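You operate a simulated robot arm through the tools that you are given. There is no shell and no other tool. Be economical: measure what you need, move in short steps, check, and stop when the job is done.

You are at the controls of a simulated robot arm. One attempt, no reset.

TASK
Test the green servo; stand it in the white tray for PASS, in the purple tub for FAIL.
Fine: switch the tester off after; leave the other servos.

Only the result counts: the job must be done as asked and must still hold three seconds after the hand-in. Knocking over, shifting, dropping, spilling or breaking anything else fails it.

THE ROBOT
A 7-joint arm with a two-finger parallel gripper, fixed in place. Base frame: the origin is at the foot of the arm, x ahead of it, y to its left, z up; the work surface is at about z = 105. Readings come in cm, degrees, newtons and seconds.
With the tool pointing down near the work surface it reaches from about 14 to 64 cm from the base axis. Its first joint turns from -66.0 to 66.0 degrees. Payload 1.57 kg.
The TCP is the grasp point between the finger pads, 3 cm short of the fingertips. In the tool frame z runs along the fingers and y along their closing line. The gripper opens to 11 cm. The fingers are 2.4 cm wide and 1.2 cm thick; the gripper's body (4.8 by 11.2 cm) begins 7.8 cm behind the TCP.
Orientation is told as [roll, pitch, yaw] about the base's x, y, z axes, in that order, counted from this pose: with the fingers straight down and closing along the base's y, the tool's x points along the base's -x, its y along +y and its z along -z.

THE INTERFACE
- The arm moves only by the tool nudge_tool. Its argument "motion" is a list that holds one entry, the list of rows, each a list of 7 numbers: the shift along the tool's x, y, z in cm, then the turn, a rotation vector about the tool's x, y, z in degrees, then the gripper command, from -1 (shut) to 1 (fully open), values between in proportion. In form: [[[dx, dy, dz, ax, ay, az, hand], ...]]. A call has 1 to 12 rows; each row shifts and turns the commanded pose from where the row before left it, along the tool's axes as they then stand. Each row takes 0.2 s and may step no farther than 5 cm and 8.6 degrees from the row before; otherwise, or with a gripper value out of range, the whole call is refused. Where a pose cannot be reached the arm comes as near as it can. A force on the tool above 40 N (or 10 N above the force at the start of the call, whichever is more), or a blocked arm, ends the call early, and 0.2 s more pass. The fingers move at their own pace (about 10.8 cm/s each) and stop on an object; they squeeze with about 21 N. The grip force told is the motor's: it shows also when the fingers shut on nothing. Time passes only in rows, and 0.2 s behind the last, so rows that do not move let the fingers close. It gives the time, the measured TCP pose, the force on the tool (base axes), the opening and the grip force at its end, in the units of the frame above (readings bear some noise).
- Cameras (640 x 400 px; columns grow to the right, rows downward): "scene" is fixed at [17.69, -39.29, 143.44]; the picture's right is [0.71, -0.71, 0.00], its down [-0.20, -0.20, -0.96] and it looks along [0.68, 0.68, -0.28] (base axes); focal length 345 px, centre (320, 200). "wrist" rides on the gripper at [7, 1.6, -14.1] in the tool frame; the picture's right is [-0.23, 0.97, 0.00], its down [-0.85, -0.20, -0.48] and it looks along [-0.47, -0.11, 0.88] (tool axes); focal length 222 px, centre (320, 200). There is no depth. A picture from a camera that has moved, and an enlarged one, comes with that camera's place and axes in the base frame and with its lens.
- camera(camera): a new picture of that camera. It takes no simulated time.
- enlarge(camera, box): a new picture of the part [left, top, right, bottom] of that camera's present view, enlarged. It takes no simulated time.
- finish_job(): hands the job in; it is judged then, once.

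Work in short steps. Places have to be worked out from the pictures, the camera data and where the tool is seen: move nearer, look again, correct. Check each grasp and each placing, and mend what went wrong. You have 120 turns and 64 pictures in all, those below and enlarged ones among them. Open the gripper and draw the arm clear of the work before you hand the job in, unless the task says otherwise; then end with one line.

The tools are called after ">>>" as a command line: name --argument value ..., lists and objects as JSON in quotes. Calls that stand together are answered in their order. nudge_tool: Moves the arm, as the interface text tells. Its arguments: {"type":"object","properties":{"motion":{"type":"array","items":{"type":"array","items":{"type":"array","items":{"type":"number"}}}}},"required":["motion"]} The other tools are called the same way: camera (camera) takes a picture; enlarge (camera, box) takes an enlarged picture of a part of a camera's view; finish_job () hands the job in.

At the start:

```text
time_s: 0.0
eef_pos: [35.47, -5.99, 132.31]
tcp_rot: [0.0, 0.0, 0.0]
ft_force: [0.2, 0.0, -0.8]
gripper_width: 11.0
finger_force: 0.0
```

scene: 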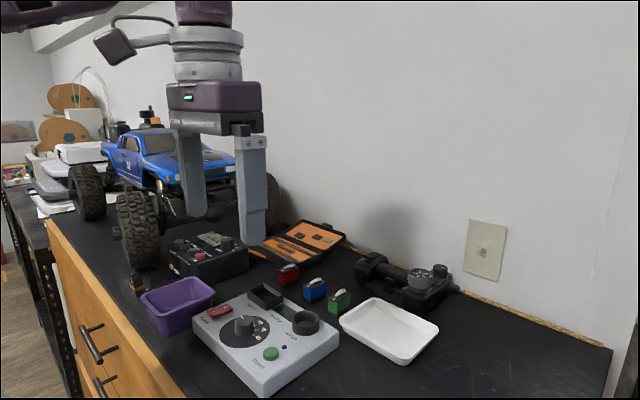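
wrist: 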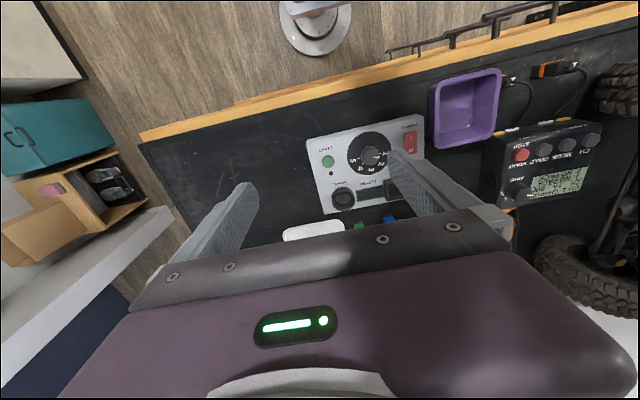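

I'll look closely at the tester and the servos before moving.

>>> enlarge --camera "scene" --box '[180, 250, 360, 400]'

>>> enlarge --camera "wrist" --box '[280, 90, 480, 250]'

>>> enlarge --camera "scene" --box '[260, 240, 450, 360]'

```text
2.67 times, centred on (270, 325) of scene
camera zoom: at [17.69, -39.29, 143.44], right [0.71, -0.71, 0.0], down [-0.2, -0.2, -0.96], along [0.68, 0.68, -0.28], focal length 921 px, centre (453, -133)
```

zoom: 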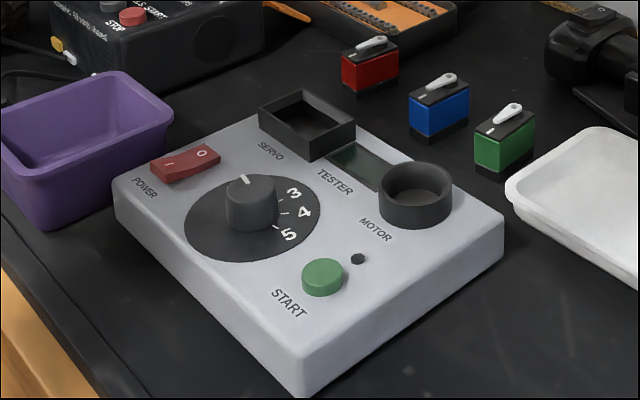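

```text
2.50 times, centred on (380, 170) of wrist
camera zoom: at [28.5, -4.25, 146.45], right [0.23, 0.97, 0.0], down [0.85, -0.2, 0.48], along [0.47, -0.11, -0.88], focal length 555 px, centre (170, 275)
```

zoom: 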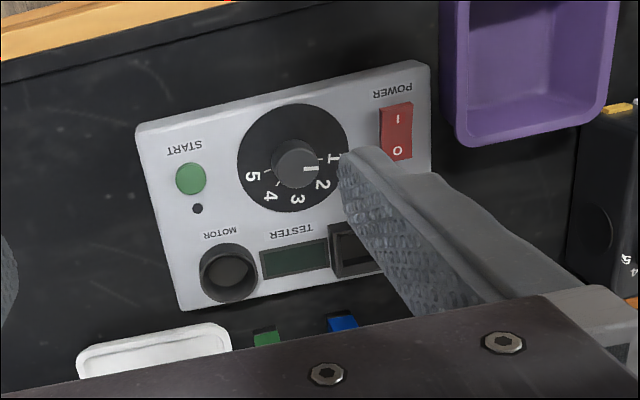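

```text
3.33 times, centred on (355, 300) of scene
camera zoom: at [17.69, -39.29, 143.44], right [0.71, -0.71, 0.0], down [-0.2, -0.2, -0.96], along [0.68, 0.68, -0.28], focal length 1151 px, centre (203, -133)
```

zoom: 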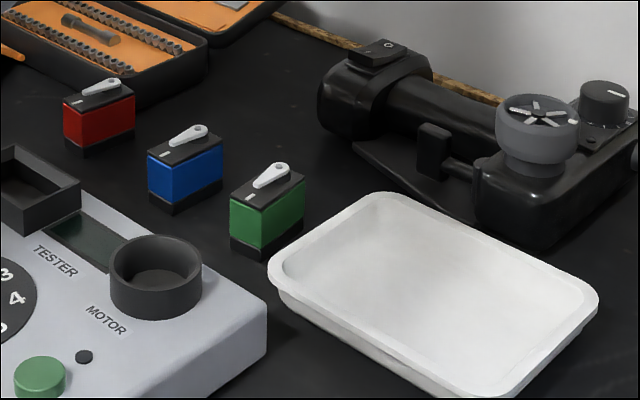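

The tester has a power rocker, a 1–5 dial, a servo socket and a START button. The servos stand near (59,-3). I move forward at a safe height to see the servos and their labels.

>>> nudge_tool --motion '[[[-4, 0, 0, 0, 0, 0, 1], [-4, 0, 0, 0, 0, 0, 1], [-4, 0, 0, 0, 0, 0, 1], [0, 0, 0, 0, 0, 0, 1]]]'

>>> camera --camera "wrist"

```text
time_s: 1.0
eef_pos: [46.3, -5.83, 131.67]
tcp_rot: [-0.1, -0.3, -0.1]
ft_force: [-0.5, 0.4, 0.7]
gripper_width: 10.99
finger_force: 0.1
out of reach, approached as far as the arm can: row 3
```

```text
58 pictures are left
camera wrist: at [39.25, -4.13, 145.88], right [0.23, 0.97, 0.0], down [0.85, -0.2, 0.48], along [0.47, -0.11, -0.88], focal length 222 px, centre (320, 200)
```

wrist: 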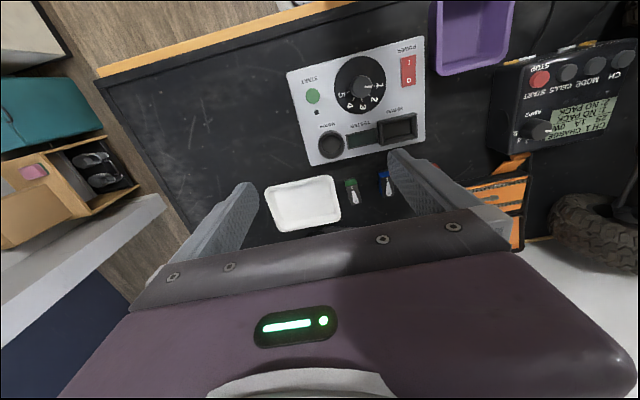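

The view is better now. I enlarge the servos and the tester.

>>> enlarge --camera "wrist" --box '[255, 150, 415, 250]'

>>> enlarge --camera "wrist" --box '[280, 0, 520, 170]'

>>> enlarge --camera "scene" --box '[260, 255, 360, 320]'

```text
4.00 times, centred on (335, 200) of wrist
camera zoom: at [39.25, -4.13, 145.88], right [0.23, 0.97, 0.0], down [0.85, -0.2, 0.48], along [0.47, -0.11, -0.88], focal length 888 px, centre (260, 200)
```

zoom: 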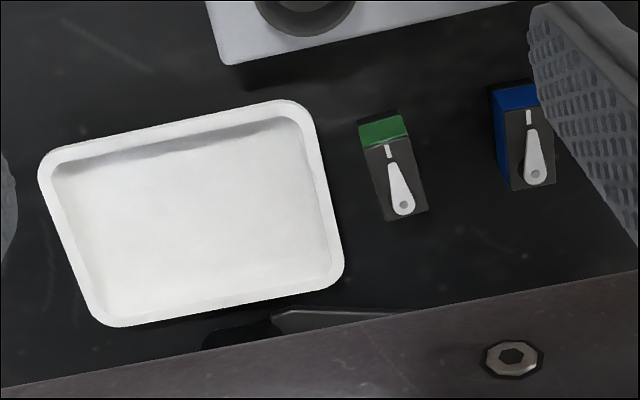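

```text
2.35 times, centred on (400, 85) of wrist
camera zoom: at [39.25, -4.13, 145.88], right [0.23, 0.97, 0.0], down [0.85, -0.2, 0.48], along [0.47, -0.11, -0.88], focal length 523 px, centre (132, 471)
```

zoom: 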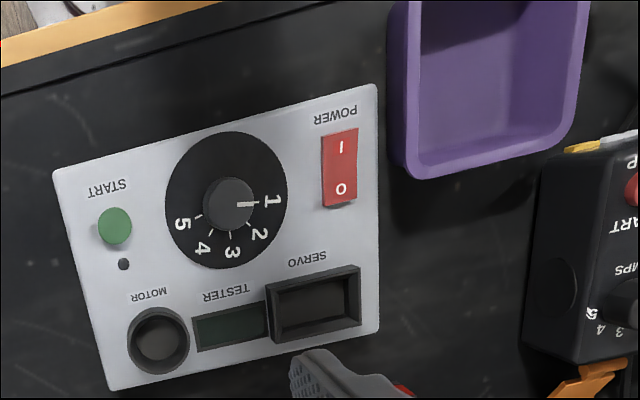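

```text
6.15 times, centred on (310, 288) of scene
camera zoom: at [17.69, -39.29, 143.44], right [0.71, -0.71, 0.0], down [-0.2, -0.2, -0.96], along [0.68, 0.68, -0.28], focal length 2124 px, centre (382, -338)
```

zoom: 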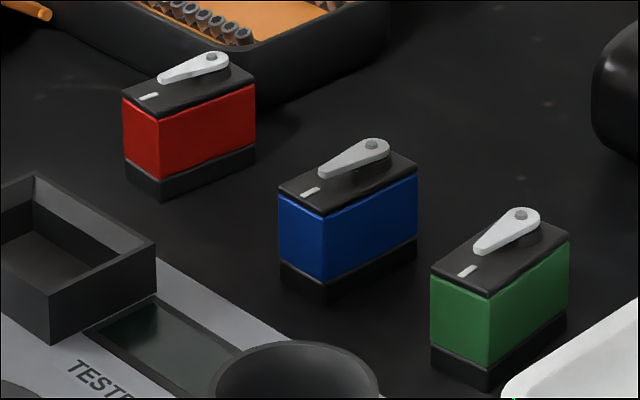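

The green servo stands at about (59.4,-2.2), top near z 109 and long side along x. The tester's socket is at about (48.9,5.9) with its long side along y, so the servo needs a 90° turn. The rocker's I end is near (40.4,8.3). First I shut the fingers and go above the I end.

>>> nudge_tool --motion '[[[2, 4, 0, 0, 0, 0, 0], [2, 4, 0, 0, 0, 0, -1], [2, 4, 0, 0, 0, 0, -1], [1, 2, 3, 0, 0, 0, -1], [0, 0, 4.5, 0, 0, 0, -1], [0, 0, 4.5, 0, 0, 0, -1], [0, 0, 0, 0, 0, 0, -1], [0, 0, 0, 0, 0, 0, -1]]]'

>>> camera --camera "wrist"

>>> enlarge --camera "scene" --box '[160, 220, 340, 370]'

```text
time_s: 2.8
eef_pos: [39.07, 8.43, 119.99]
tcp_rot: [0.1, 0.0, 0.1]
ft_force: [0.6, -0.3, -0.4]
gripper_width: 0.0
finger_force: 21.2
```

```text
54 pictures are left
camera wrist: at [32.01, 10.12, 134.22], right [0.23, 0.97, 0.0], down [0.85, -0.2, 0.48], along [0.47, -0.11, -0.88], focal length 222 px, centre (320, 200)
```

wrist: 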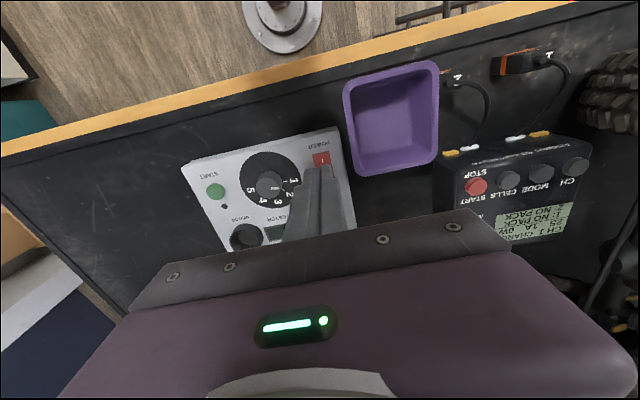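

```text
2.67 times, centred on (250, 295) of scene
camera zoom: at [17.69, -39.29, 143.44], right [0.71, -0.71, 0.0], down [-0.2, -0.2, -0.96], along [0.68, 0.68, -0.28], focal length 921 px, centre (507, -53)
```

zoom: 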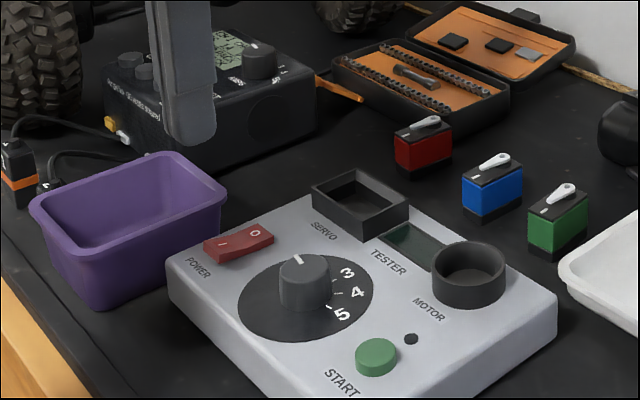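

The closed tips are above the I end, whose top is about z 109.9. I go down to it and press gently in small steps.

>>> nudge_tool --motion '[[[0, -0.2, 4, 0, 0, 0, -1], [0, 0, 2, 0, 0, 0, -1], [0, 0, 0.6, 0, 0, 0, -1], [0, 0, 0.3, 0, 0, 0, -1], [0, 0, 0.3, 0, 0, 0, -1], [0, 0, 0.3, 0, 0, 0, -1]]]'

>>> enlarge --camera "scene" --box '[180, 250, 360, 400]'

```text
time_s: 4.2
eef_pos: [39.1, 7.94, 112.56]
tcp_rot: [0.1, -0.1, 0.0]
ft_force: [1.6, 0.3, -0.7]
gripper_width: 0.0
finger_force: 20.6
```

```text
2.67 times, centred on (270, 325) of scene
camera zoom: at [17.69, -39.29, 143.44], right [0.71, -0.71, 0.0], down [-0.2, -0.2, -0.96], along [0.68, 0.68, -0.28], focal length 921 px, centre (453, -133)
```

zoom: 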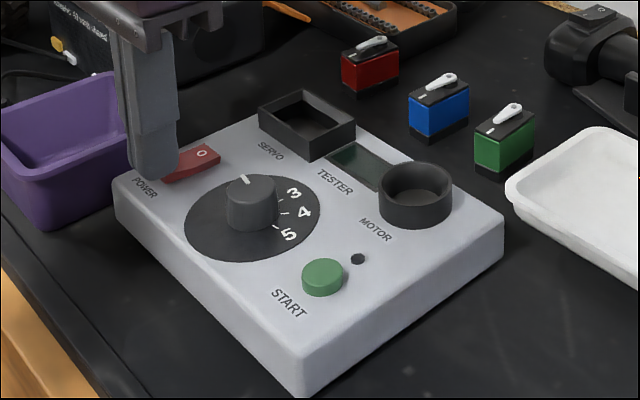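

No contact yet. I shift slightly toward the rocker and go on down in small steps.

>>> nudge_tool --motion '[[[-0.4, 0.2, 0, 0, 0, 0, -1], [0, 0, 0.25, 0, 0, 0, -1], [0, 0, 0.25, 0, 0, 0, -1], [0, 0, 0.25, 0, 0, 0, -1], [0, 0, 0.2, 0, 0, 0, -1]]]'

>>> enlarge --camera "scene" --box '[180, 250, 360, 400]'

```text
time_s: 5.3
eef_pos: [39.52, 8.19, 112.06]
tcp_rot: [0.0, -0.3, 0.0]
ft_force: [-7.7, -0.6, 12.2]
gripper_width: 0.01
finger_force: 20.9
stopped in row 5: the force on the tool passed its limit (the readings are from after the stop); the commanded pose is now the measured one
```

```text
2.67 times, centred on (270, 325) of scene
camera zoom: at [17.65, -39.29, 143.44], right [0.71, -0.71, 0.0], down [-0.2, -0.2, -0.96], along [0.68, 0.68, -0.28], focal length 921 px, centre (453, -133)
```

zoom: 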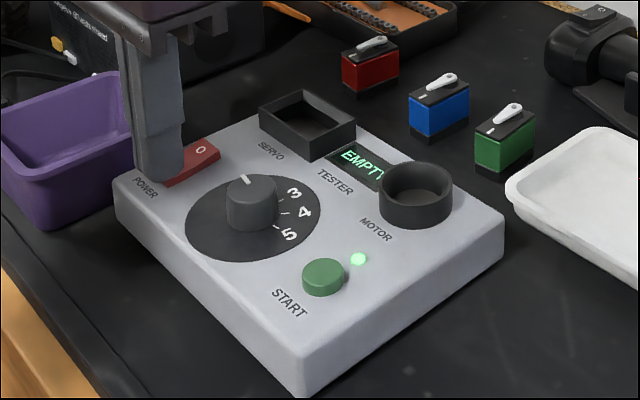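

The tester is on: the display shows "EMPTY" and the lamp is lit. I rise, open the gripper and go toward the green servo.

>>> nudge_tool --motion '[[[0, 0, -4.5, 0, 0, 0, -1], [0, 0, -4.5, 0, 0, 0, -1], [-2.5, -4, 0, 0, 0, 0, -0.4], [-3.5, -3.5, 0, 0, 0, 0, -0.4], [-4, -2.7, 0, 0, 0, 0, -0.4], [-4, 0, 0, 0, 0, 0, -0.4], [0, 0, 0, 0, 0, 0, -0.4]]]'

>>> camera --camera "wrist"

```text
time_s: 6.9
eef_pos: [53.49, -2.12, 121.08]
tcp_rot: [0.0, -0.3, 0.0]
ft_force: [-0.4, -0.4, 0.1]
gripper_width: 3.31
finger_force: 0.0
```

```text
50 pictures are left
camera wrist: at [46.4, -0.35, 135.27], right [0.23, 0.97, 0.0], down [0.85, -0.2, 0.48], along [0.47, -0.11, -0.88], focal length 222 px, centre (320, 200)
```

wrist: 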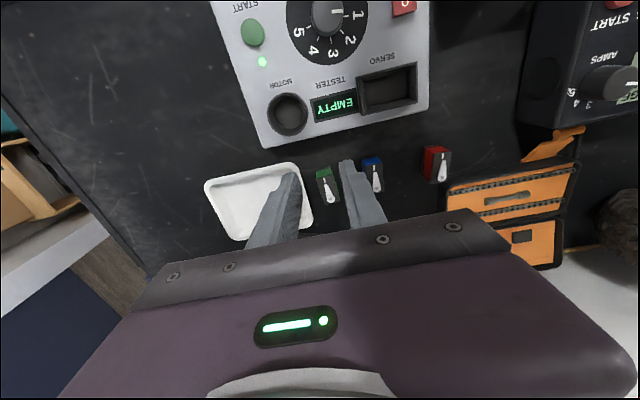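

I enlarge to fix the servo's place and the gaps to the tray and the blue servo.

>>> enlarge --camera "wrist" --box '[250, 140, 410, 240]'

```text
4.00 times, centred on (330, 190) of wrist
camera zoom: at [46.4, -0.35, 135.27], right [0.23, 0.97, 0.0], down [0.85, -0.2, 0.48], along [0.47, -0.11, -0.88], focal length 888 px, centre (280, 240)
```

zoom: 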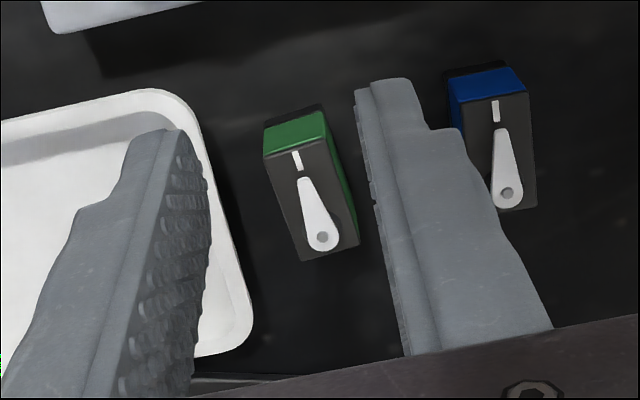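

The servo's centre is about (59.3,-2.25), with about 2.2 cm free to the tray rim and more to the blue servo. I descend diagonally to just above it with the gripper open 3.2 cm.

>>> nudge_tool --motion '[[[-2, 0, 3, 0, 0, 0, -0.4], [-2, -0.1, 3, 0, 0, 0, -0.42], [-1.8, 0, 1.5, 0, 0, 0, -0.42], [0, 0, 0, 0, 0, 0, -0.42]]]'

>>> enlarge --camera "wrist" --box '[240, 120, 400, 220]'

>>> enlarge --camera "scene" --box '[280, 220, 440, 345]'

```text
time_s: 7.9
eef_pos: [59.43, -2.15, 113.71]
tcp_rot: [0.1, -0.3, 0.0]
ft_force: [0.2, 0.1, -0.3]
gripper_width: 3.19
finger_force: 0.1
```

```text
4.00 times, centred on (320, 170) of wrist
camera zoom: at [52.26, -0.39, 127.82], right [0.23, 0.97, 0.0], down [0.85, -0.2, 0.48], along [0.47, -0.11, -0.88], focal length 888 px, centre (320, 320)
```

zoom: 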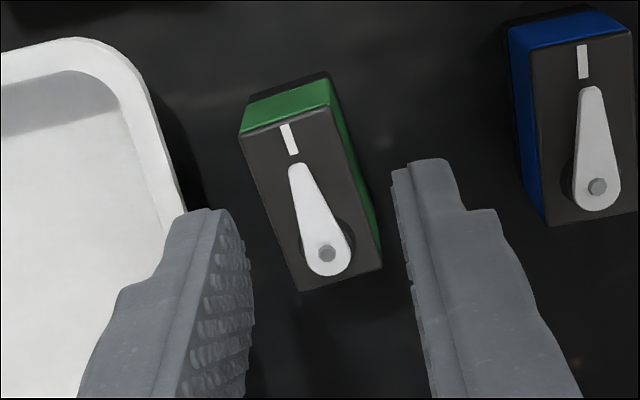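

```text
3.20 times, centred on (360, 282) of scene
camera zoom: at [17.69, -39.29, 143.44], right [0.71, -0.71, 0.0], down [-0.2, -0.2, -0.96], along [0.68, 0.68, -0.28], focal length 1105 px, centre (192, -64)
```

zoom: 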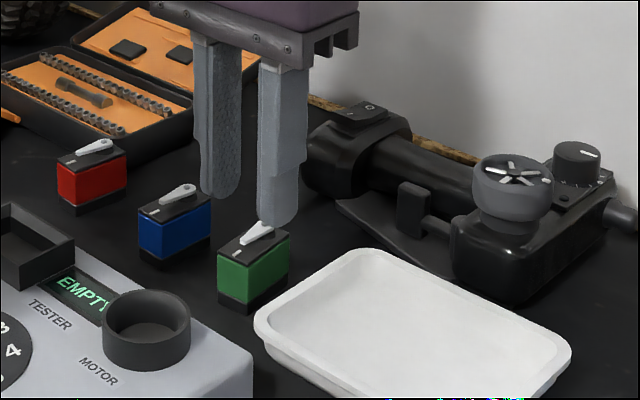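

The servo is centred under the fingers and turned about +5°. I match that yaw, descend to z≈110.3 and close.

>>> nudge_tool --motion '[[[0.05, 0, 0, 0, 0, -5, -0.42], [0, 0, 1.7, 0, 0, 0, -0.42], [0, 0, 1.7, 0, 0, 0, -0.42], [0, 0, 0, 0, 0, 0, -0.42], [0, 0, 0, 0, 0, 0, -1], [0, 0, 0, 0, 0, 0, -1], [0, 0, 0, 0, 0, 0, -1]]]'

>>> enlarge --camera "scene" --box '[280, 220, 440, 345]'

```text
time_s: 9.5
eef_pos: [59.23, -2.2, 110.06]
tcp_rot: [0.0, -0.3, 5.0]
ft_force: [-0.2, 0.0, 0.1]
gripper_width: 2.13
finger_force: 20.9
```

```text
3.20 times, centred on (360, 282) of scene
camera zoom: at [17.69, -39.29, 143.44], right [0.71, -0.71, 0.0], down [-0.2, -0.2, -0.96], along [0.68, 0.68, -0.28], focal length 1105 px, centre (192, -64)
```

zoom: 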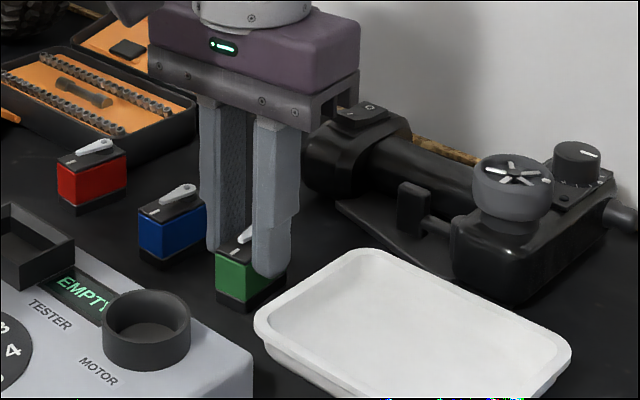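

Gripped (width 2.13). I lift the servo, draw back over the socket and turn it 85° in small steps.

>>> nudge_tool --motion '[[[0, 0, -3, 0, 0, 0, -1], [0, 0, -3, 0, 0, 0, -1], [2, 0, -3, 0, 0, 0, -1], [4, 0, 0, 0, 0, 0, -1], [0, 0, 0, 0, 0, 0, -1]]]'

>>> enlarge --camera "scene" --box '[240, 200, 400, 325]'

```text
time_s: 10.7
eef_pos: [53.61, -2.73, 119.26]
tcp_rot: [0.1, -0.3, 5.0]
ft_force: [1.0, 0.6, 0.0]
gripper_width: 2.12
finger_force: 21.7
```

```text
3.20 times, centred on (320, 262) of scene
camera zoom: at [17.69, -39.29, 143.44], right [0.71, -0.71, 0.0], down [-0.2, -0.2, -0.96], along [0.68, 0.68, -0.28], focal length 1105 px, centre (320, 0)
```

zoom: 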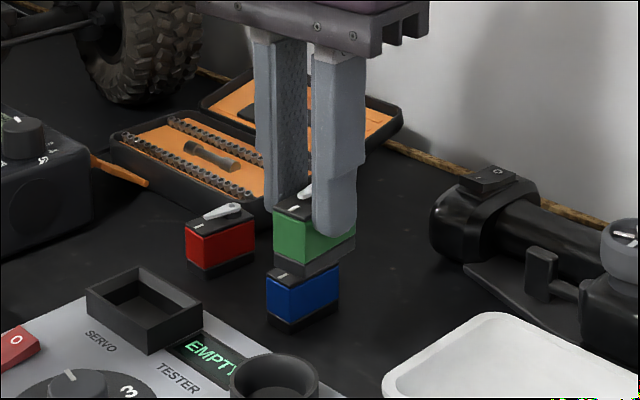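

Held firmly and upright. Now I turn in place.

>>> nudge_tool --motion '[[[0, 0, 0, 0, 0, -8.5, -1], [0, 0, 0, 0, 0, -8.5, -1], [0, 0, 0, 0, 0, -8.5, -1], [0, 0, 0, 0, 0, -8.5, -1], [0, 0, 0, 0, 0, -8.5, -1], [0, 0, 0, 0, 0, -8.5, -1], [0, 0, 0, 0, 0, -8.5, -1], [0, 0, 0, 0, 0, -8.5, -1], [0, 0, 0, 0, 0, -8.5, -1], [0, 0, 0, 0, 0, -8.5, -1], [0, 0, 0, 0, 0, 0, -1]]]'

```text
time_s: 13.1
eef_pos: [53.21, -2.65, 119.25]
tcp_rot: [-0.2, -0.1, 90.0]
ft_force: [-1.1, 0.0, -0.4]
gripper_width: 2.13
finger_force: 21.3
```

Yaw reads 90°. Tool x is now base −y and tool y is base −x. I move above the socket at (48.85,5.9).

>>> nudge_tool --motion '[[[-3, 1.5, 0, 0, 0, 0, -1], [-3, 1.5, 0, 0, 0, 0, -1], [-2.5, 1.35, 0, 0, 0, 0, -1], [0, 0, 0, 0, 0, 0, -1]]]'

>>> camera --camera "wrist"

>>> enlarge --camera "scene" --box '[200, 200, 360, 325]'

```text
time_s: 14.1
eef_pos: [48.76, 5.94, 119.3]
tcp_rot: [-0.3, -0.1, 89.9]
ft_force: [-0.6, -0.7, -0.4]
gripper_width: 2.09
finger_force: 21.2
```

```text
44 pictures are left
camera wrist: at [47.01, -0.94, 133.46], right [-0.97, 0.23, -0.01], down [0.2, 0.85, 0.48], along [0.11, 0.47, -0.88], focal length 222 px, centre (320, 200)
```

wrist: 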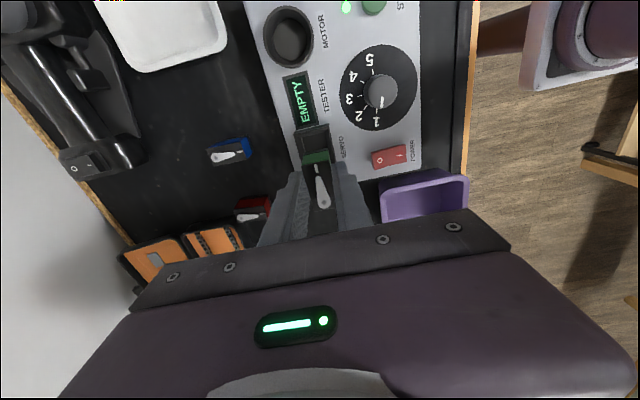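

```text
3.20 times, centred on (280, 262) of scene
camera zoom: at [17.69, -39.28, 143.44], right [0.71, -0.71, 0.0], down [-0.2, -0.2, -0.96], along [0.68, 0.68, -0.28], focal length 1105 px, centre (448, 0)
```

zoom: 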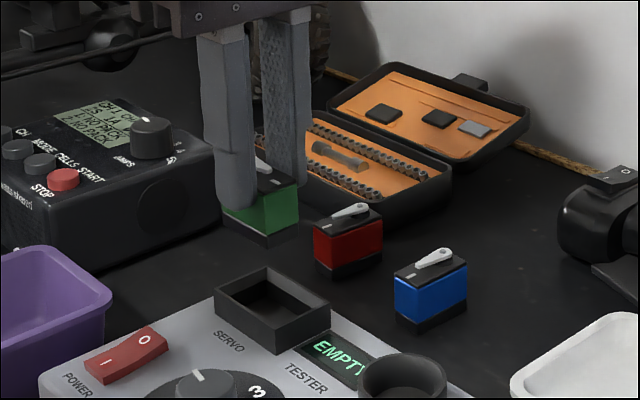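

I lower to just above the socket rim (servo bottom at about 111.2) and check alignment.

>>> nudge_tool --motion '[[[0, 0, 2, 0, 0, 0, -1], [0, 0, 1, 0, 0, 0, -1], [0, 0, 0, 0, 0, 0, -1]]]'

>>> enlarge --camera "wrist" --box '[240, 100, 400, 200]'

>>> enlarge --camera "scene" --box '[220, 230, 320, 310]'

```text
time_s: 14.9
eef_pos: [48.97, 5.89, 116.27]
tcp_rot: [-0.2, -0.1, 90.0]
ft_force: [-0.1, 0.0, -0.8]
gripper_width: 2.11
finger_force: 20.2
```

```text
4.00 times, centred on (320, 150) of wrist
camera zoom: at [47.18, -0.98, 130.39], right [-0.97, 0.23, -0.01], down [0.2, 0.85, 0.48], along [0.11, 0.47, -0.88], focal length 888 px, centre (320, 400)
```

zoom: 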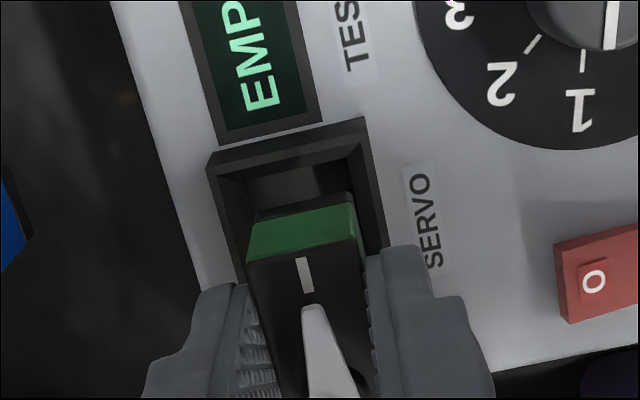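

```text
5.00 times, centred on (270, 270) of scene
camera zoom: at [17.69, -39.29, 143.44], right [0.71, -0.71, 0.0], down [-0.2, -0.2, -0.96], along [0.68, 0.68, -0.28], focal length 1726 px, centre (570, -150)
```

zoom: 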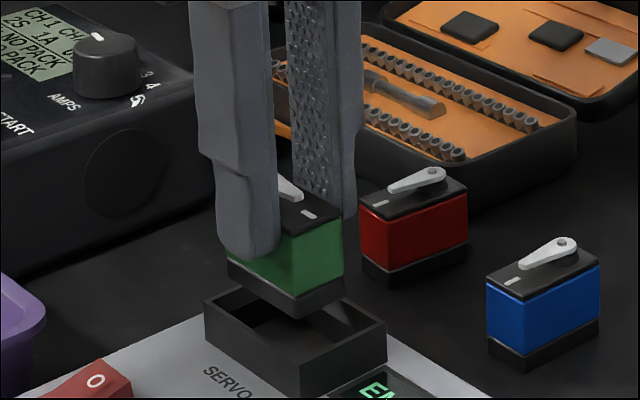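

The x alignment is good. The servo sits about 0.25 cm too far toward +y, so I correct that and lower in small steps.

>>> nudge_tool --motion '[[[0.25, 0, 0, 0, 0, 0, -1], [0, 0, 0.5, 0, 0, 0, -1], [0, 0, 0.4, 0, 0, 0, -1], [0, 0, 0.3, 0, 0, 0, -1], [0, 0, 0.3, 0, 0, 0, -1], [0, 0, 0.3, 0, 0, 0, -1], [0, 0, 0, 0, 0, 0, -1]]]'

>>> enlarge --camera "scene" --box '[220, 230, 320, 310]'

```text
time_s: 16.5
eef_pos: [49.03, 5.75, 114.32]
tcp_rot: [-0.2, -0.2, 89.9]
ft_force: [-0.1, -0.6, -0.9]
gripper_width: 2.09
finger_force: 20.9
```

```text
5.00 times, centred on (270, 270) of scene
camera zoom: at [17.69, -39.29, 143.44], right [0.71, -0.71, 0.0], down [-0.2, -0.2, -0.96], along [0.68, 0.68, -0.28], focal length 1726 px, centre (570, -150)
```

zoom: 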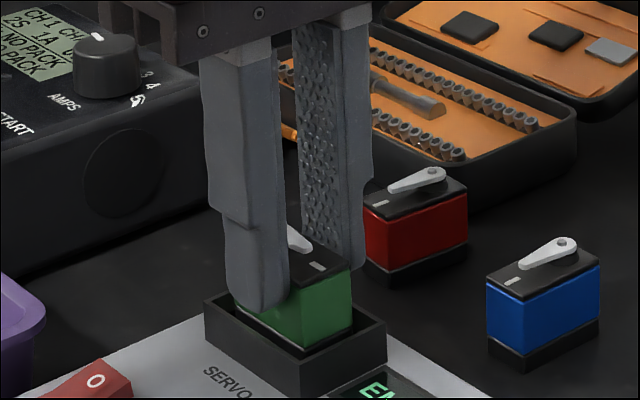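

The servo is inside the socket walls without contact. I keep lowering until it meets the floor.

>>> nudge_tool --motion '[[[0, 0, 0.2, 0, 0, 0, -1], [0, 0, 0.2, 0, 0, 0, -1], [0, 0, 0.2, 0, 0, 0, -1], [0, 0, 0.15, 0, 0, 0, -1], [0, 0, 0, 0, 0, 0, -1]]]'

>>> enlarge --camera "scene" --box '[220, 230, 320, 310]'

```text
time_s: 17.7
eef_pos: [48.98, 5.62, 113.6]
tcp_rot: [-0.4, -0.1, 90.0]
ft_force: [0.1, -1.0, 3.1]
gripper_width: 2.13
finger_force: 20.9
```

```text
5.00 times, centred on (270, 270) of scene
camera zoom: at [17.69, -39.29, 143.44], right [0.71, -0.71, 0.0], down [-0.2, -0.2, -0.96], along [0.68, 0.68, -0.28], focal length 1726 px, centre (570, -150)
```

zoom: 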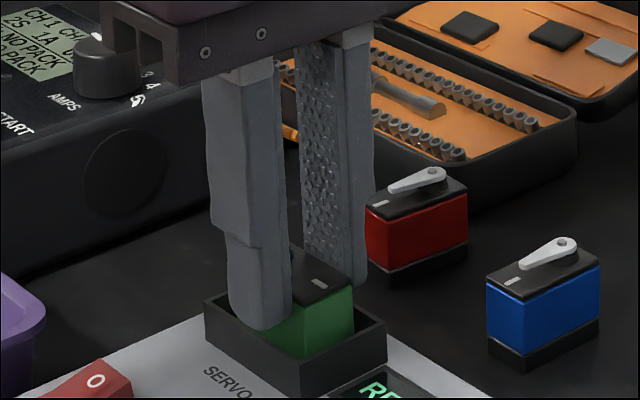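

The display now reads "RE…", so the servo is seated with light contact. I release and rise.

>>> nudge_tool --motion '[[[0, 0, 0, 0, 0, 0, -0.4], [0, 0, 0, 0, 0, 0, -0.4], [0, 0, -3, 0, 0, 0, -0.4], [0, 0, -4, 0, 0, 0, -0.4], [0, 0, 0, 0, 0, 0, -1]]]'

>>> enlarge --camera "scene" --box '[180, 250, 360, 400]'

```text
time_s: 18.9
eef_pos: [49.1, 5.62, 120.63]
tcp_rot: [-0.3, -0.1, 90.0]
ft_force: [-0.5, 0.9, -0.2]
gripper_width: 0.0
finger_force: 21.0
```

```text
2.67 times, centred on (270, 325) of scene
camera zoom: at [17.69, -39.29, 143.44], right [0.71, -0.71, 0.0], down [-0.2, -0.2, -0.96], along [0.68, 0.68, -0.28], focal length 921 px, centre (453, -133)
```

zoom: 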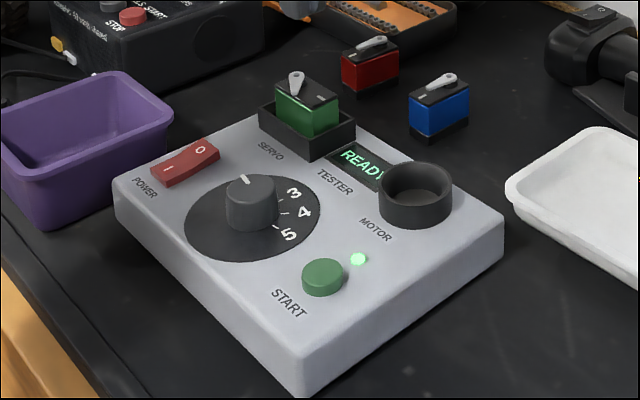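

The tester shows READY. I move above the START button, keeping clear of the servo, and check.

>>> nudge_tool --motion '[[[3.9, 2.6, 0, 0, 0, 0, -1], [3.9, 2.6, 0, 0, 0, 0, -1], [3.8, 2.6, 0, 0, 0, 0, -1], [0, 0, 4, 0, 0, 0, -1], [0, 0, 0, 0, 0, 0, -1]]]'

>>> enlarge --camera "wrist" --box '[220, 90, 420, 215]'

>>> enlarge --camera "scene" --box '[180, 250, 360, 400]'

```text
time_s: 20.1
eef_pos: [41.25, -5.91, 116.54]
tcp_rot: [-0.3, 0.0, 90.0]
ft_force: [0.3, -0.7, -0.2]
gripper_width: 0.01
finger_force: 20.8
```

```text
3.20 times, centred on (320, 152) of wrist
camera zoom: at [39.34, -12.84, 130.78], right [-0.97, 0.23, -0.01], down [0.2, 0.85, 0.48], along [0.11, 0.47, -0.88], focal length 711 px, centre (320, 352)
```

zoom: 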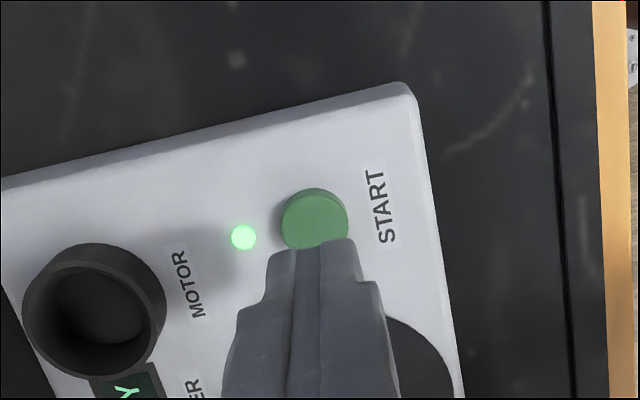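

```text
2.67 times, centred on (270, 325) of scene
camera zoom: at [17.69, -39.29, 143.44], right [0.71, -0.71, 0.0], down [-0.2, -0.2, -0.96], along [0.68, 0.68, -0.28], focal length 921 px, centre (453, -133)
```

zoom: 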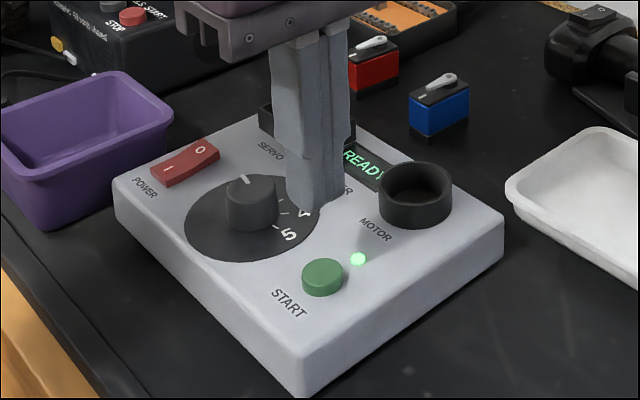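

The button centre is about (41.1,-6.2). I shift 0.3 cm and press down in small steps.

>>> nudge_tool --motion '[[[0.3, 0.15, 0, 0, 0, 0, -1], [0, 0, 2, 0, 0, 0, -1], [0, 0, 1, 0, 0, 0, -1], [0, 0, 0.3, 0, 0, 0, -1], [0, 0, 0.25, 0, 0, 0, -1], [0, 0, 0.25, 0, 0, 0, -1], [0, 0, 0.25, 0, 0, 0, -1], [0, 0, 0.25, 0, 0, 0, -1]]]'

>>> enlarge --camera "scene" --box '[180, 250, 360, 400]'

```text
time_s: 21.9
eef_pos: [41.18, -6.24, 112.34]
tcp_rot: [-0.3, 0.0, 90.1]
ft_force: [-1.2, 0.6, 0.4]
gripper_width: 0.02
finger_force: 20.8
```

```text
2.67 times, centred on (270, 325) of scene
camera zoom: at [17.69, -39.29, 143.44], right [0.71, -0.71, 0.0], down [-0.2, -0.2, -0.96], along [0.68, 0.68, -0.28], focal length 921 px, centre (453, -133)
```

zoom: 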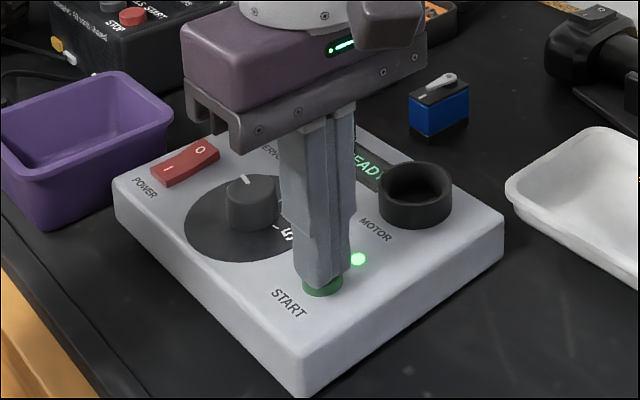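

Almost touching (tips near 109.3). I continue down gently until contact.

>>> nudge_tool --motion '[[[0, 0, 0.2, 0, 0, 0, -1], [0, 0, 0.2, 0, 0, 0, -1], [0, 0, 0.2, 0, 0, 0, -1], [0, 0, 0.2, 0, 0, 0, -1]]]'

>>> enlarge --camera "scene" --box '[180, 250, 360, 400]'

```text
time_s: 22.9
eef_pos: [41.15, -6.23, 111.42]
tcp_rot: [-0.4, 0.0, 90.0]
ft_force: [-1.3, 1.0, 12.0]
gripper_width: 0.01
finger_force: 20.6
```

```text
2.67 times, centred on (270, 325) of scene
camera zoom: at [17.67, -39.28, 143.44], right [0.71, -0.71, 0.0], down [-0.2, -0.2, -0.96], along [0.68, 0.68, -0.28], focal length 921 px, centre (453, -133)
```

zoom: 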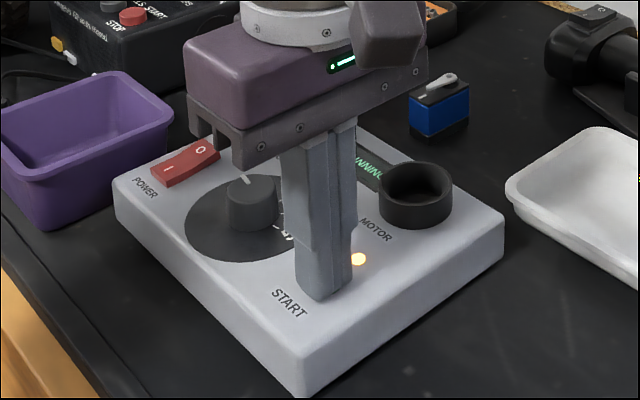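

The display shows RUNNING and the lamp is amber. I rise and step aside toward -y to see the result.

>>> nudge_tool --motion '[[[0, 0, -3, 0, 0, 0, -1], [0, 0, -4, 0, 0, 0, -1], [0, 2, -3, 0, 0, 0, -1], [0, 4, 0, 0, 0, 0, -1], [0, 0, 0, 0, 0, 0, -1], [0, 0, 0, 0, 0, 0, -1]]]'

>>> enlarge --camera "scene" --box '[180, 250, 360, 400]'

```text
time_s: 24.3
eef_pos: [34.88, -6.17, 121.3]
tcp_rot: [-0.3, -0.1, 90.0]
ft_force: [-0.7, -1.1, 1.2]
gripper_width: 0.0
finger_force: 21.0
```

```text
2.67 times, centred on (270, 325) of scene
camera zoom: at [17.69, -39.29, 143.44], right [0.71, -0.71, 0.0], down [-0.2, -0.2, -0.96], along [0.68, 0.68, -0.28], focal length 921 px, centre (453, -133)
```

zoom: 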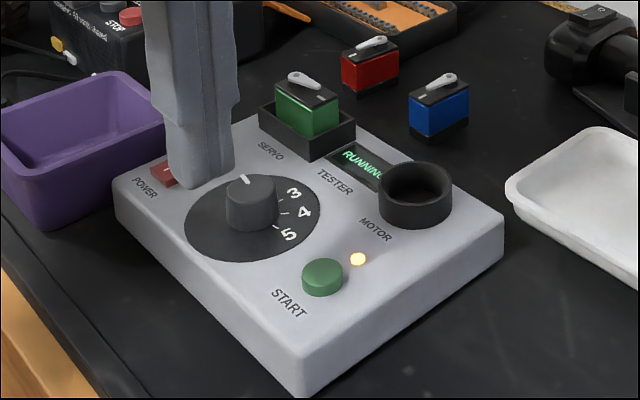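

The test is running and the horn moves. I wait for the result.

>>> nudge_tool --motion '[[[0, 0, 0, 0, 0, 0, -1], [0, 0, 0, 0, 0, 0, -1], [0, 0, 0, 0, 0, 0, -1], [0, 0, 0, 0, 0, 0, -1], [0, 0, 0, 0, 0, 0, -1], [0, 0, 0, 0, 0, 0, -1], [0, 0, 0, 0, 0, 0, -1], [0, 0, 0, 0, 0, 0, -1], [0, 0, 0, 0, 0, 0, -1], [0, 0, 0, 0, 0, 0, -1]]]'

>>> enlarge --camera "scene" --box '[240, 260, 340, 340]'

```text
time_s: 26.5
eef_pos: [34.96, -6.16, 121.29]
tcp_rot: [-0.3, -0.1, 90.0]
ft_force: [-0.2, 0.9, -0.1]
gripper_width: 0.01
finger_force: 21.4
```

```text
5.00 times, centred on (290, 300) of scene
camera zoom: at [17.69, -39.29, 143.44], right [0.71, -0.71, 0.0], down [-0.2, -0.2, -0.96], along [0.68, 0.68, -0.28], focal length 1726 px, centre (470, -300)
```

zoom: 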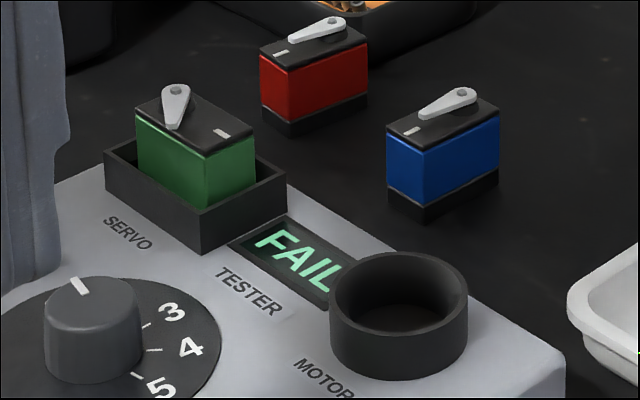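

The result is FAIL, and the horn is left off its mark. The servo goes to the purple tub. First I switch the tester off by pressing the O end near (43,8.2), so I move above it.

>>> nudge_tool --motion '[[[-3.6, -2, 0, 0, 0, 0, -1], [-3.6, -2, 0, 0, 0, 0, -1], [-3.6, -2, 0, 0, 0, 0, -1], [-3.6, -2.2, 0, 0, 0, 0, -1], [0, 0, 4.5, 0, 0, 0, -1], [0, 0, 0, 0, 0, 0, -1]]]'

>>> enlarge --camera "wrist" --box '[220, 90, 420, 215]'

>>> enlarge --camera "scene" --box '[180, 240, 340, 340]'

```text
time_s: 27.9
eef_pos: [43.44, 8.34, 117.1]
tcp_rot: [-0.3, -0.1, 90.1]
ft_force: [-0.3, 0.1, 0.0]
gripper_width: 0.0
finger_force: 21.9
```

```text
3.20 times, centred on (320, 152) of wrist
camera zoom: at [41.63, 1.41, 131.2], right [-0.97, 0.23, -0.01], down [0.2, 0.85, 0.48], along [0.11, 0.47, -0.88], focal length 711 px, centre (320, 352)
```

zoom: 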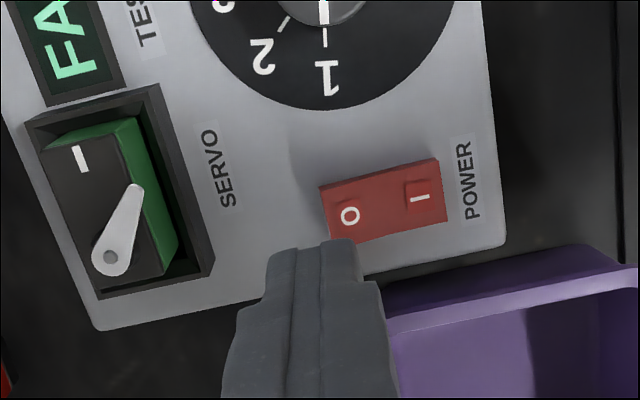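

```text
4.00 times, centred on (260, 290) of scene
camera zoom: at [17.7, -39.28, 143.44], right [0.71, -0.71, 0.0], down [-0.2, -0.2, -0.96], along [0.68, 0.68, -0.28], focal length 1381 px, centre (560, -160)
```

zoom: 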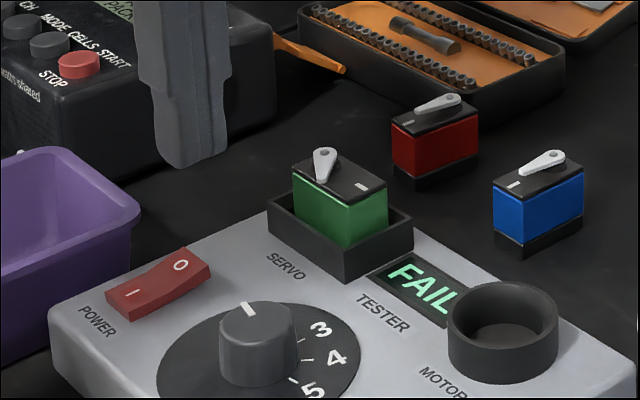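

The O mark is at about (42.4,8.3), and the tip block will press the raised outer end. I lower and press.

>>> nudge_tool --motion '[[[0, 0.25, 2.5, 0, 0, 0, -1], [0, 0, 1.2, 0, 0, 0, -1], [0, 0, 0.3, 0, 0, 0, -1], [0, 0, 0.25, 0, 0, 0, -1], [0, 0, 0.25, 0, 0, 0, -1], [0, 0, 0.25, 0, 0, 0, -1], [0, 0, 0.2, 0, 0, 0, -1]]]'

>>> enlarge --camera "scene" --box '[180, 240, 340, 340]'

```text
time_s: 29.5
eef_pos: [43.09, 8.09, 112.16]
tcp_rot: [-0.4, -0.2, 90.1]
ft_force: [-0.4, 1.4, 13.5]
gripper_width: 0.01
finger_force: 20.9
```

```text
4.00 times, centred on (260, 290) of scene
camera zoom: at [17.67, -39.29, 143.44], right [0.71, -0.71, 0.0], down [-0.2, -0.2, -0.96], along [0.68, 0.68, -0.28], focal length 1381 px, centre (560, -160)
```

zoom: 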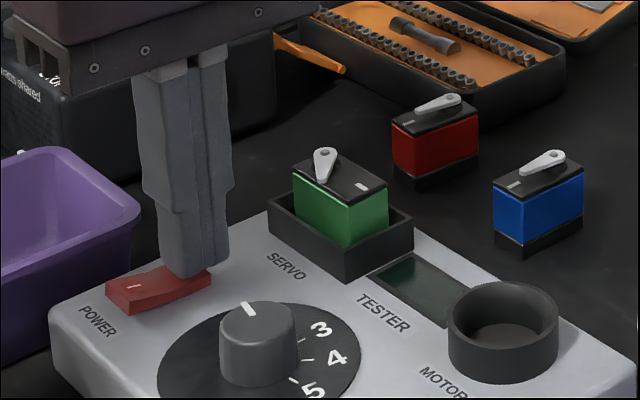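

The display is dark, so the tester is off. I rise, open to 3.3 cm and go above the servo in the socket.

>>> nudge_tool --motion '[[[0, 0, -4, 0, 0, 0, -1], [0, 0, -4, 0, 0, 0, -1], [1.2, -3, 0, 0, 0, 0, -0.4], [1.25, -2.9, 0, 0, 0, 0, -0.4], [0, 0, 2.5, 0, 0, 0, -0.4], [0, 0, 0, 0, 0, 0, -0.4]]]'

>>> enlarge --camera "wrist" --box '[240, 120, 400, 220]'

>>> enlarge --camera "scene" --box '[180, 240, 340, 340]'

```text
time_s: 30.9
eef_pos: [48.94, 5.61, 117.48]
tcp_rot: [-0.2, -0.2, 90.0]
ft_force: [0.1, 0.1, -0.8]
gripper_width: 3.29
finger_force: 0.0
```

```text
4.00 times, centred on (320, 170) of wrist
camera zoom: at [47.15, -1.34, 131.66], right [-0.97, 0.23, -0.01], down [0.2, 0.85, 0.48], along [0.11, 0.47, -0.88], focal length 888 px, centre (320, 320)
```

zoom: 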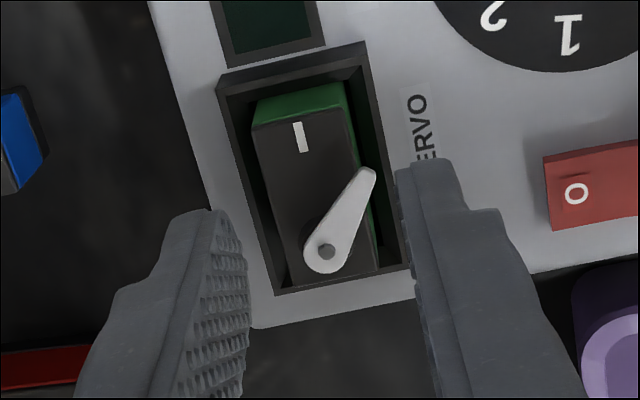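

```text
4.00 times, centred on (260, 290) of scene
camera zoom: at [17.69, -39.29, 143.44], right [0.71, -0.71, 0.0], down [-0.2, -0.2, -0.96], along [0.68, 0.68, -0.28], focal length 1381 px, centre (560, -160)
```

zoom: 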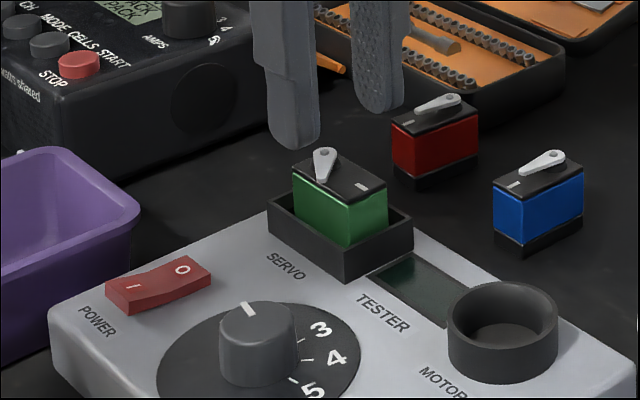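

The horn now overhangs the servo's low-x side at y≈4.9–5.9. So I grip nearer the far end (TCP y≈7.15), where the fingers meet only the body (3.86–7.88), and look once lowered.

>>> nudge_tool --motion '[[[-1.5, 0.15, 0, 0, 0, 0, -0.4], [0, 0, 2.2, 0, 0, 0, -0.4], [0, 0, 0, 0, 0, 0, -0.4]]]'

>>> enlarge --camera "wrist" --box '[240, 100, 400, 200]'

```text
time_s: 31.7
eef_pos: [48.83, 7.1, 115.26]
tcp_rot: [-0.3, -0.1, 90.0]
ft_force: [-0.2, 0.2, -0.9]
gripper_width: 3.31
finger_force: 0.1
```

```text
4.00 times, centred on (320, 150) of wrist
camera zoom: at [46.97, 0.21, 129.49], right [-0.97, 0.23, -0.01], down [0.2, 0.85, 0.48], along [0.11, 0.47, -0.88], focal length 888 px, centre (320, 400)
```

zoom: 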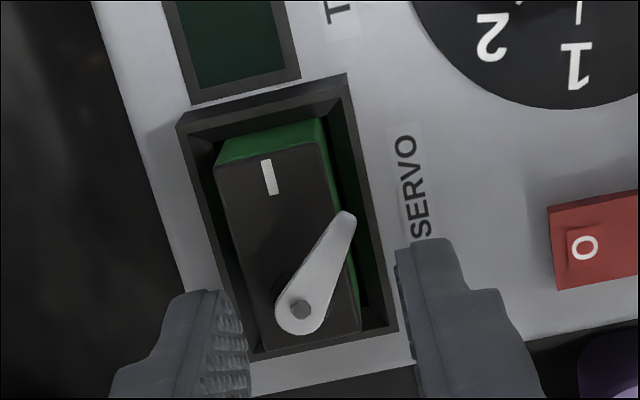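

The fingers are clear of the horn tip; the servo centre is nearer x≈49.05. I shift 0.2 cm, descend and close.

>>> nudge_tool --motion '[[[0, -0.22, 0, 0, 0, 0, -0.4], [0, 0, 0.8, 0, 0, 0, -0.4], [0, 0, 0.75, 0, 0, 0, -0.4], [0, 0, 0, 0, 0, 0, -0.4], [0, 0, 0, 0, 0, 0, -0.7], [0, 0, 0, 0, 0, 0, -1], [0, 0, 0, 0, 0, 0, -1]]]'

>>> enlarge --camera "scene" --box '[180, 240, 340, 340]'

>>> enlarge --camera "wrist" --box '[240, 100, 400, 200]'

```text
time_s: 33.3
eef_pos: [48.99, 7.09, 113.92]
tcp_rot: [-0.2, -0.1, 90.0]
ft_force: [0.5, 0.1, 0.5]
gripper_width: 2.13
finger_force: 21.0
```

```text
4.00 times, centred on (260, 290) of scene
camera zoom: at [17.69, -39.29, 143.44], right [0.71, -0.71, 0.0], down [-0.2, -0.2, -0.96], along [0.68, 0.68, -0.28], focal length 1381 px, centre (560, -160)
```

zoom: 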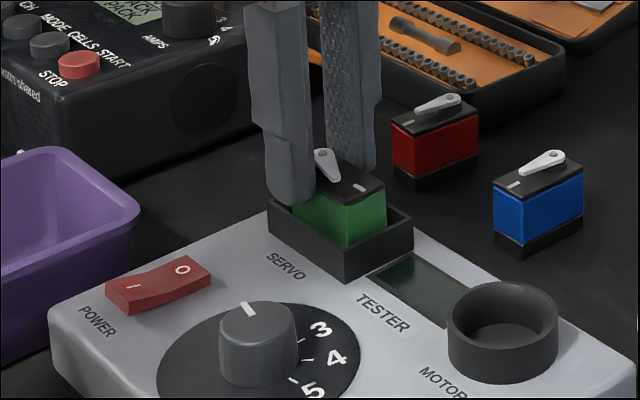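

```text
4.00 times, centred on (320, 150) of wrist
camera zoom: at [47.23, 0.23, 128.05], right [-0.97, 0.23, -0.01], down [0.2, 0.85, 0.48], along [0.11, 0.47, -0.88], focal length 888 px, centre (320, 400)
```

zoom: 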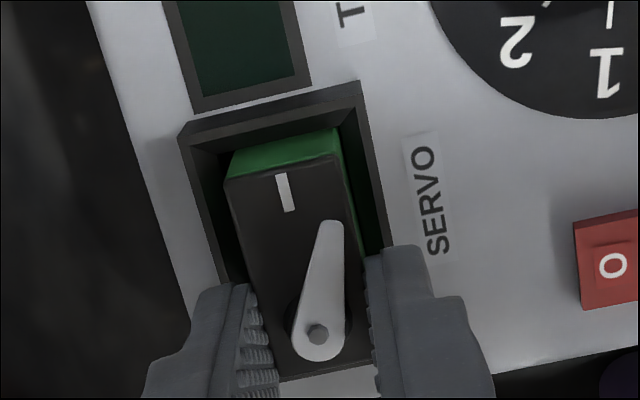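

Gripped at 2.13 cm. I lift straight out of the socket and check the hold.

>>> nudge_tool --motion '[[[0, 0, -1, 0, 0, 0, -1], [0, 0, -2, 0, 0, 0, -1], [0, 0, -2.5, 0, 0, 0, -1], [0, 0, -2, 0, 0, 0, -1], [0, 0, 0, 0, 0, 0, -1]]]'

>>> enlarge --camera "scene" --box '[120, 200, 340, 340]'

```text
time_s: 34.5
eef_pos: [48.9, 7.17, 121.21]
tcp_rot: [-0.3, -0.1, 90.0]
ft_force: [0.0, 1.3, -1.3]
gripper_width: 2.11
finger_force: 21.6
```

```text
2.86 times, centred on (230, 270) of scene
camera zoom: at [17.69, -39.29, 143.44], right [0.71, -0.71, 0.0], down [-0.2, -0.2, -0.96], along [0.68, 0.68, -0.28], focal length 986 px, centre (577, 0)
```

zoom: 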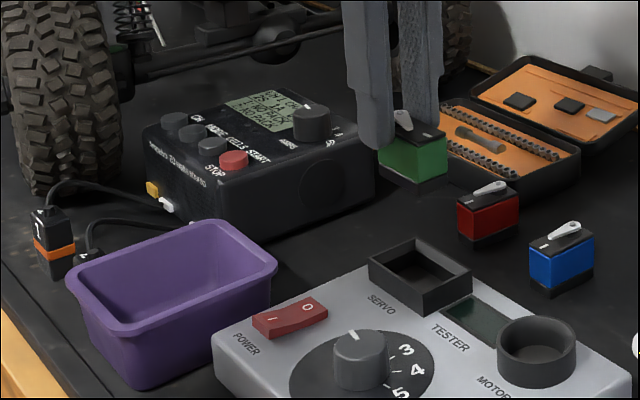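

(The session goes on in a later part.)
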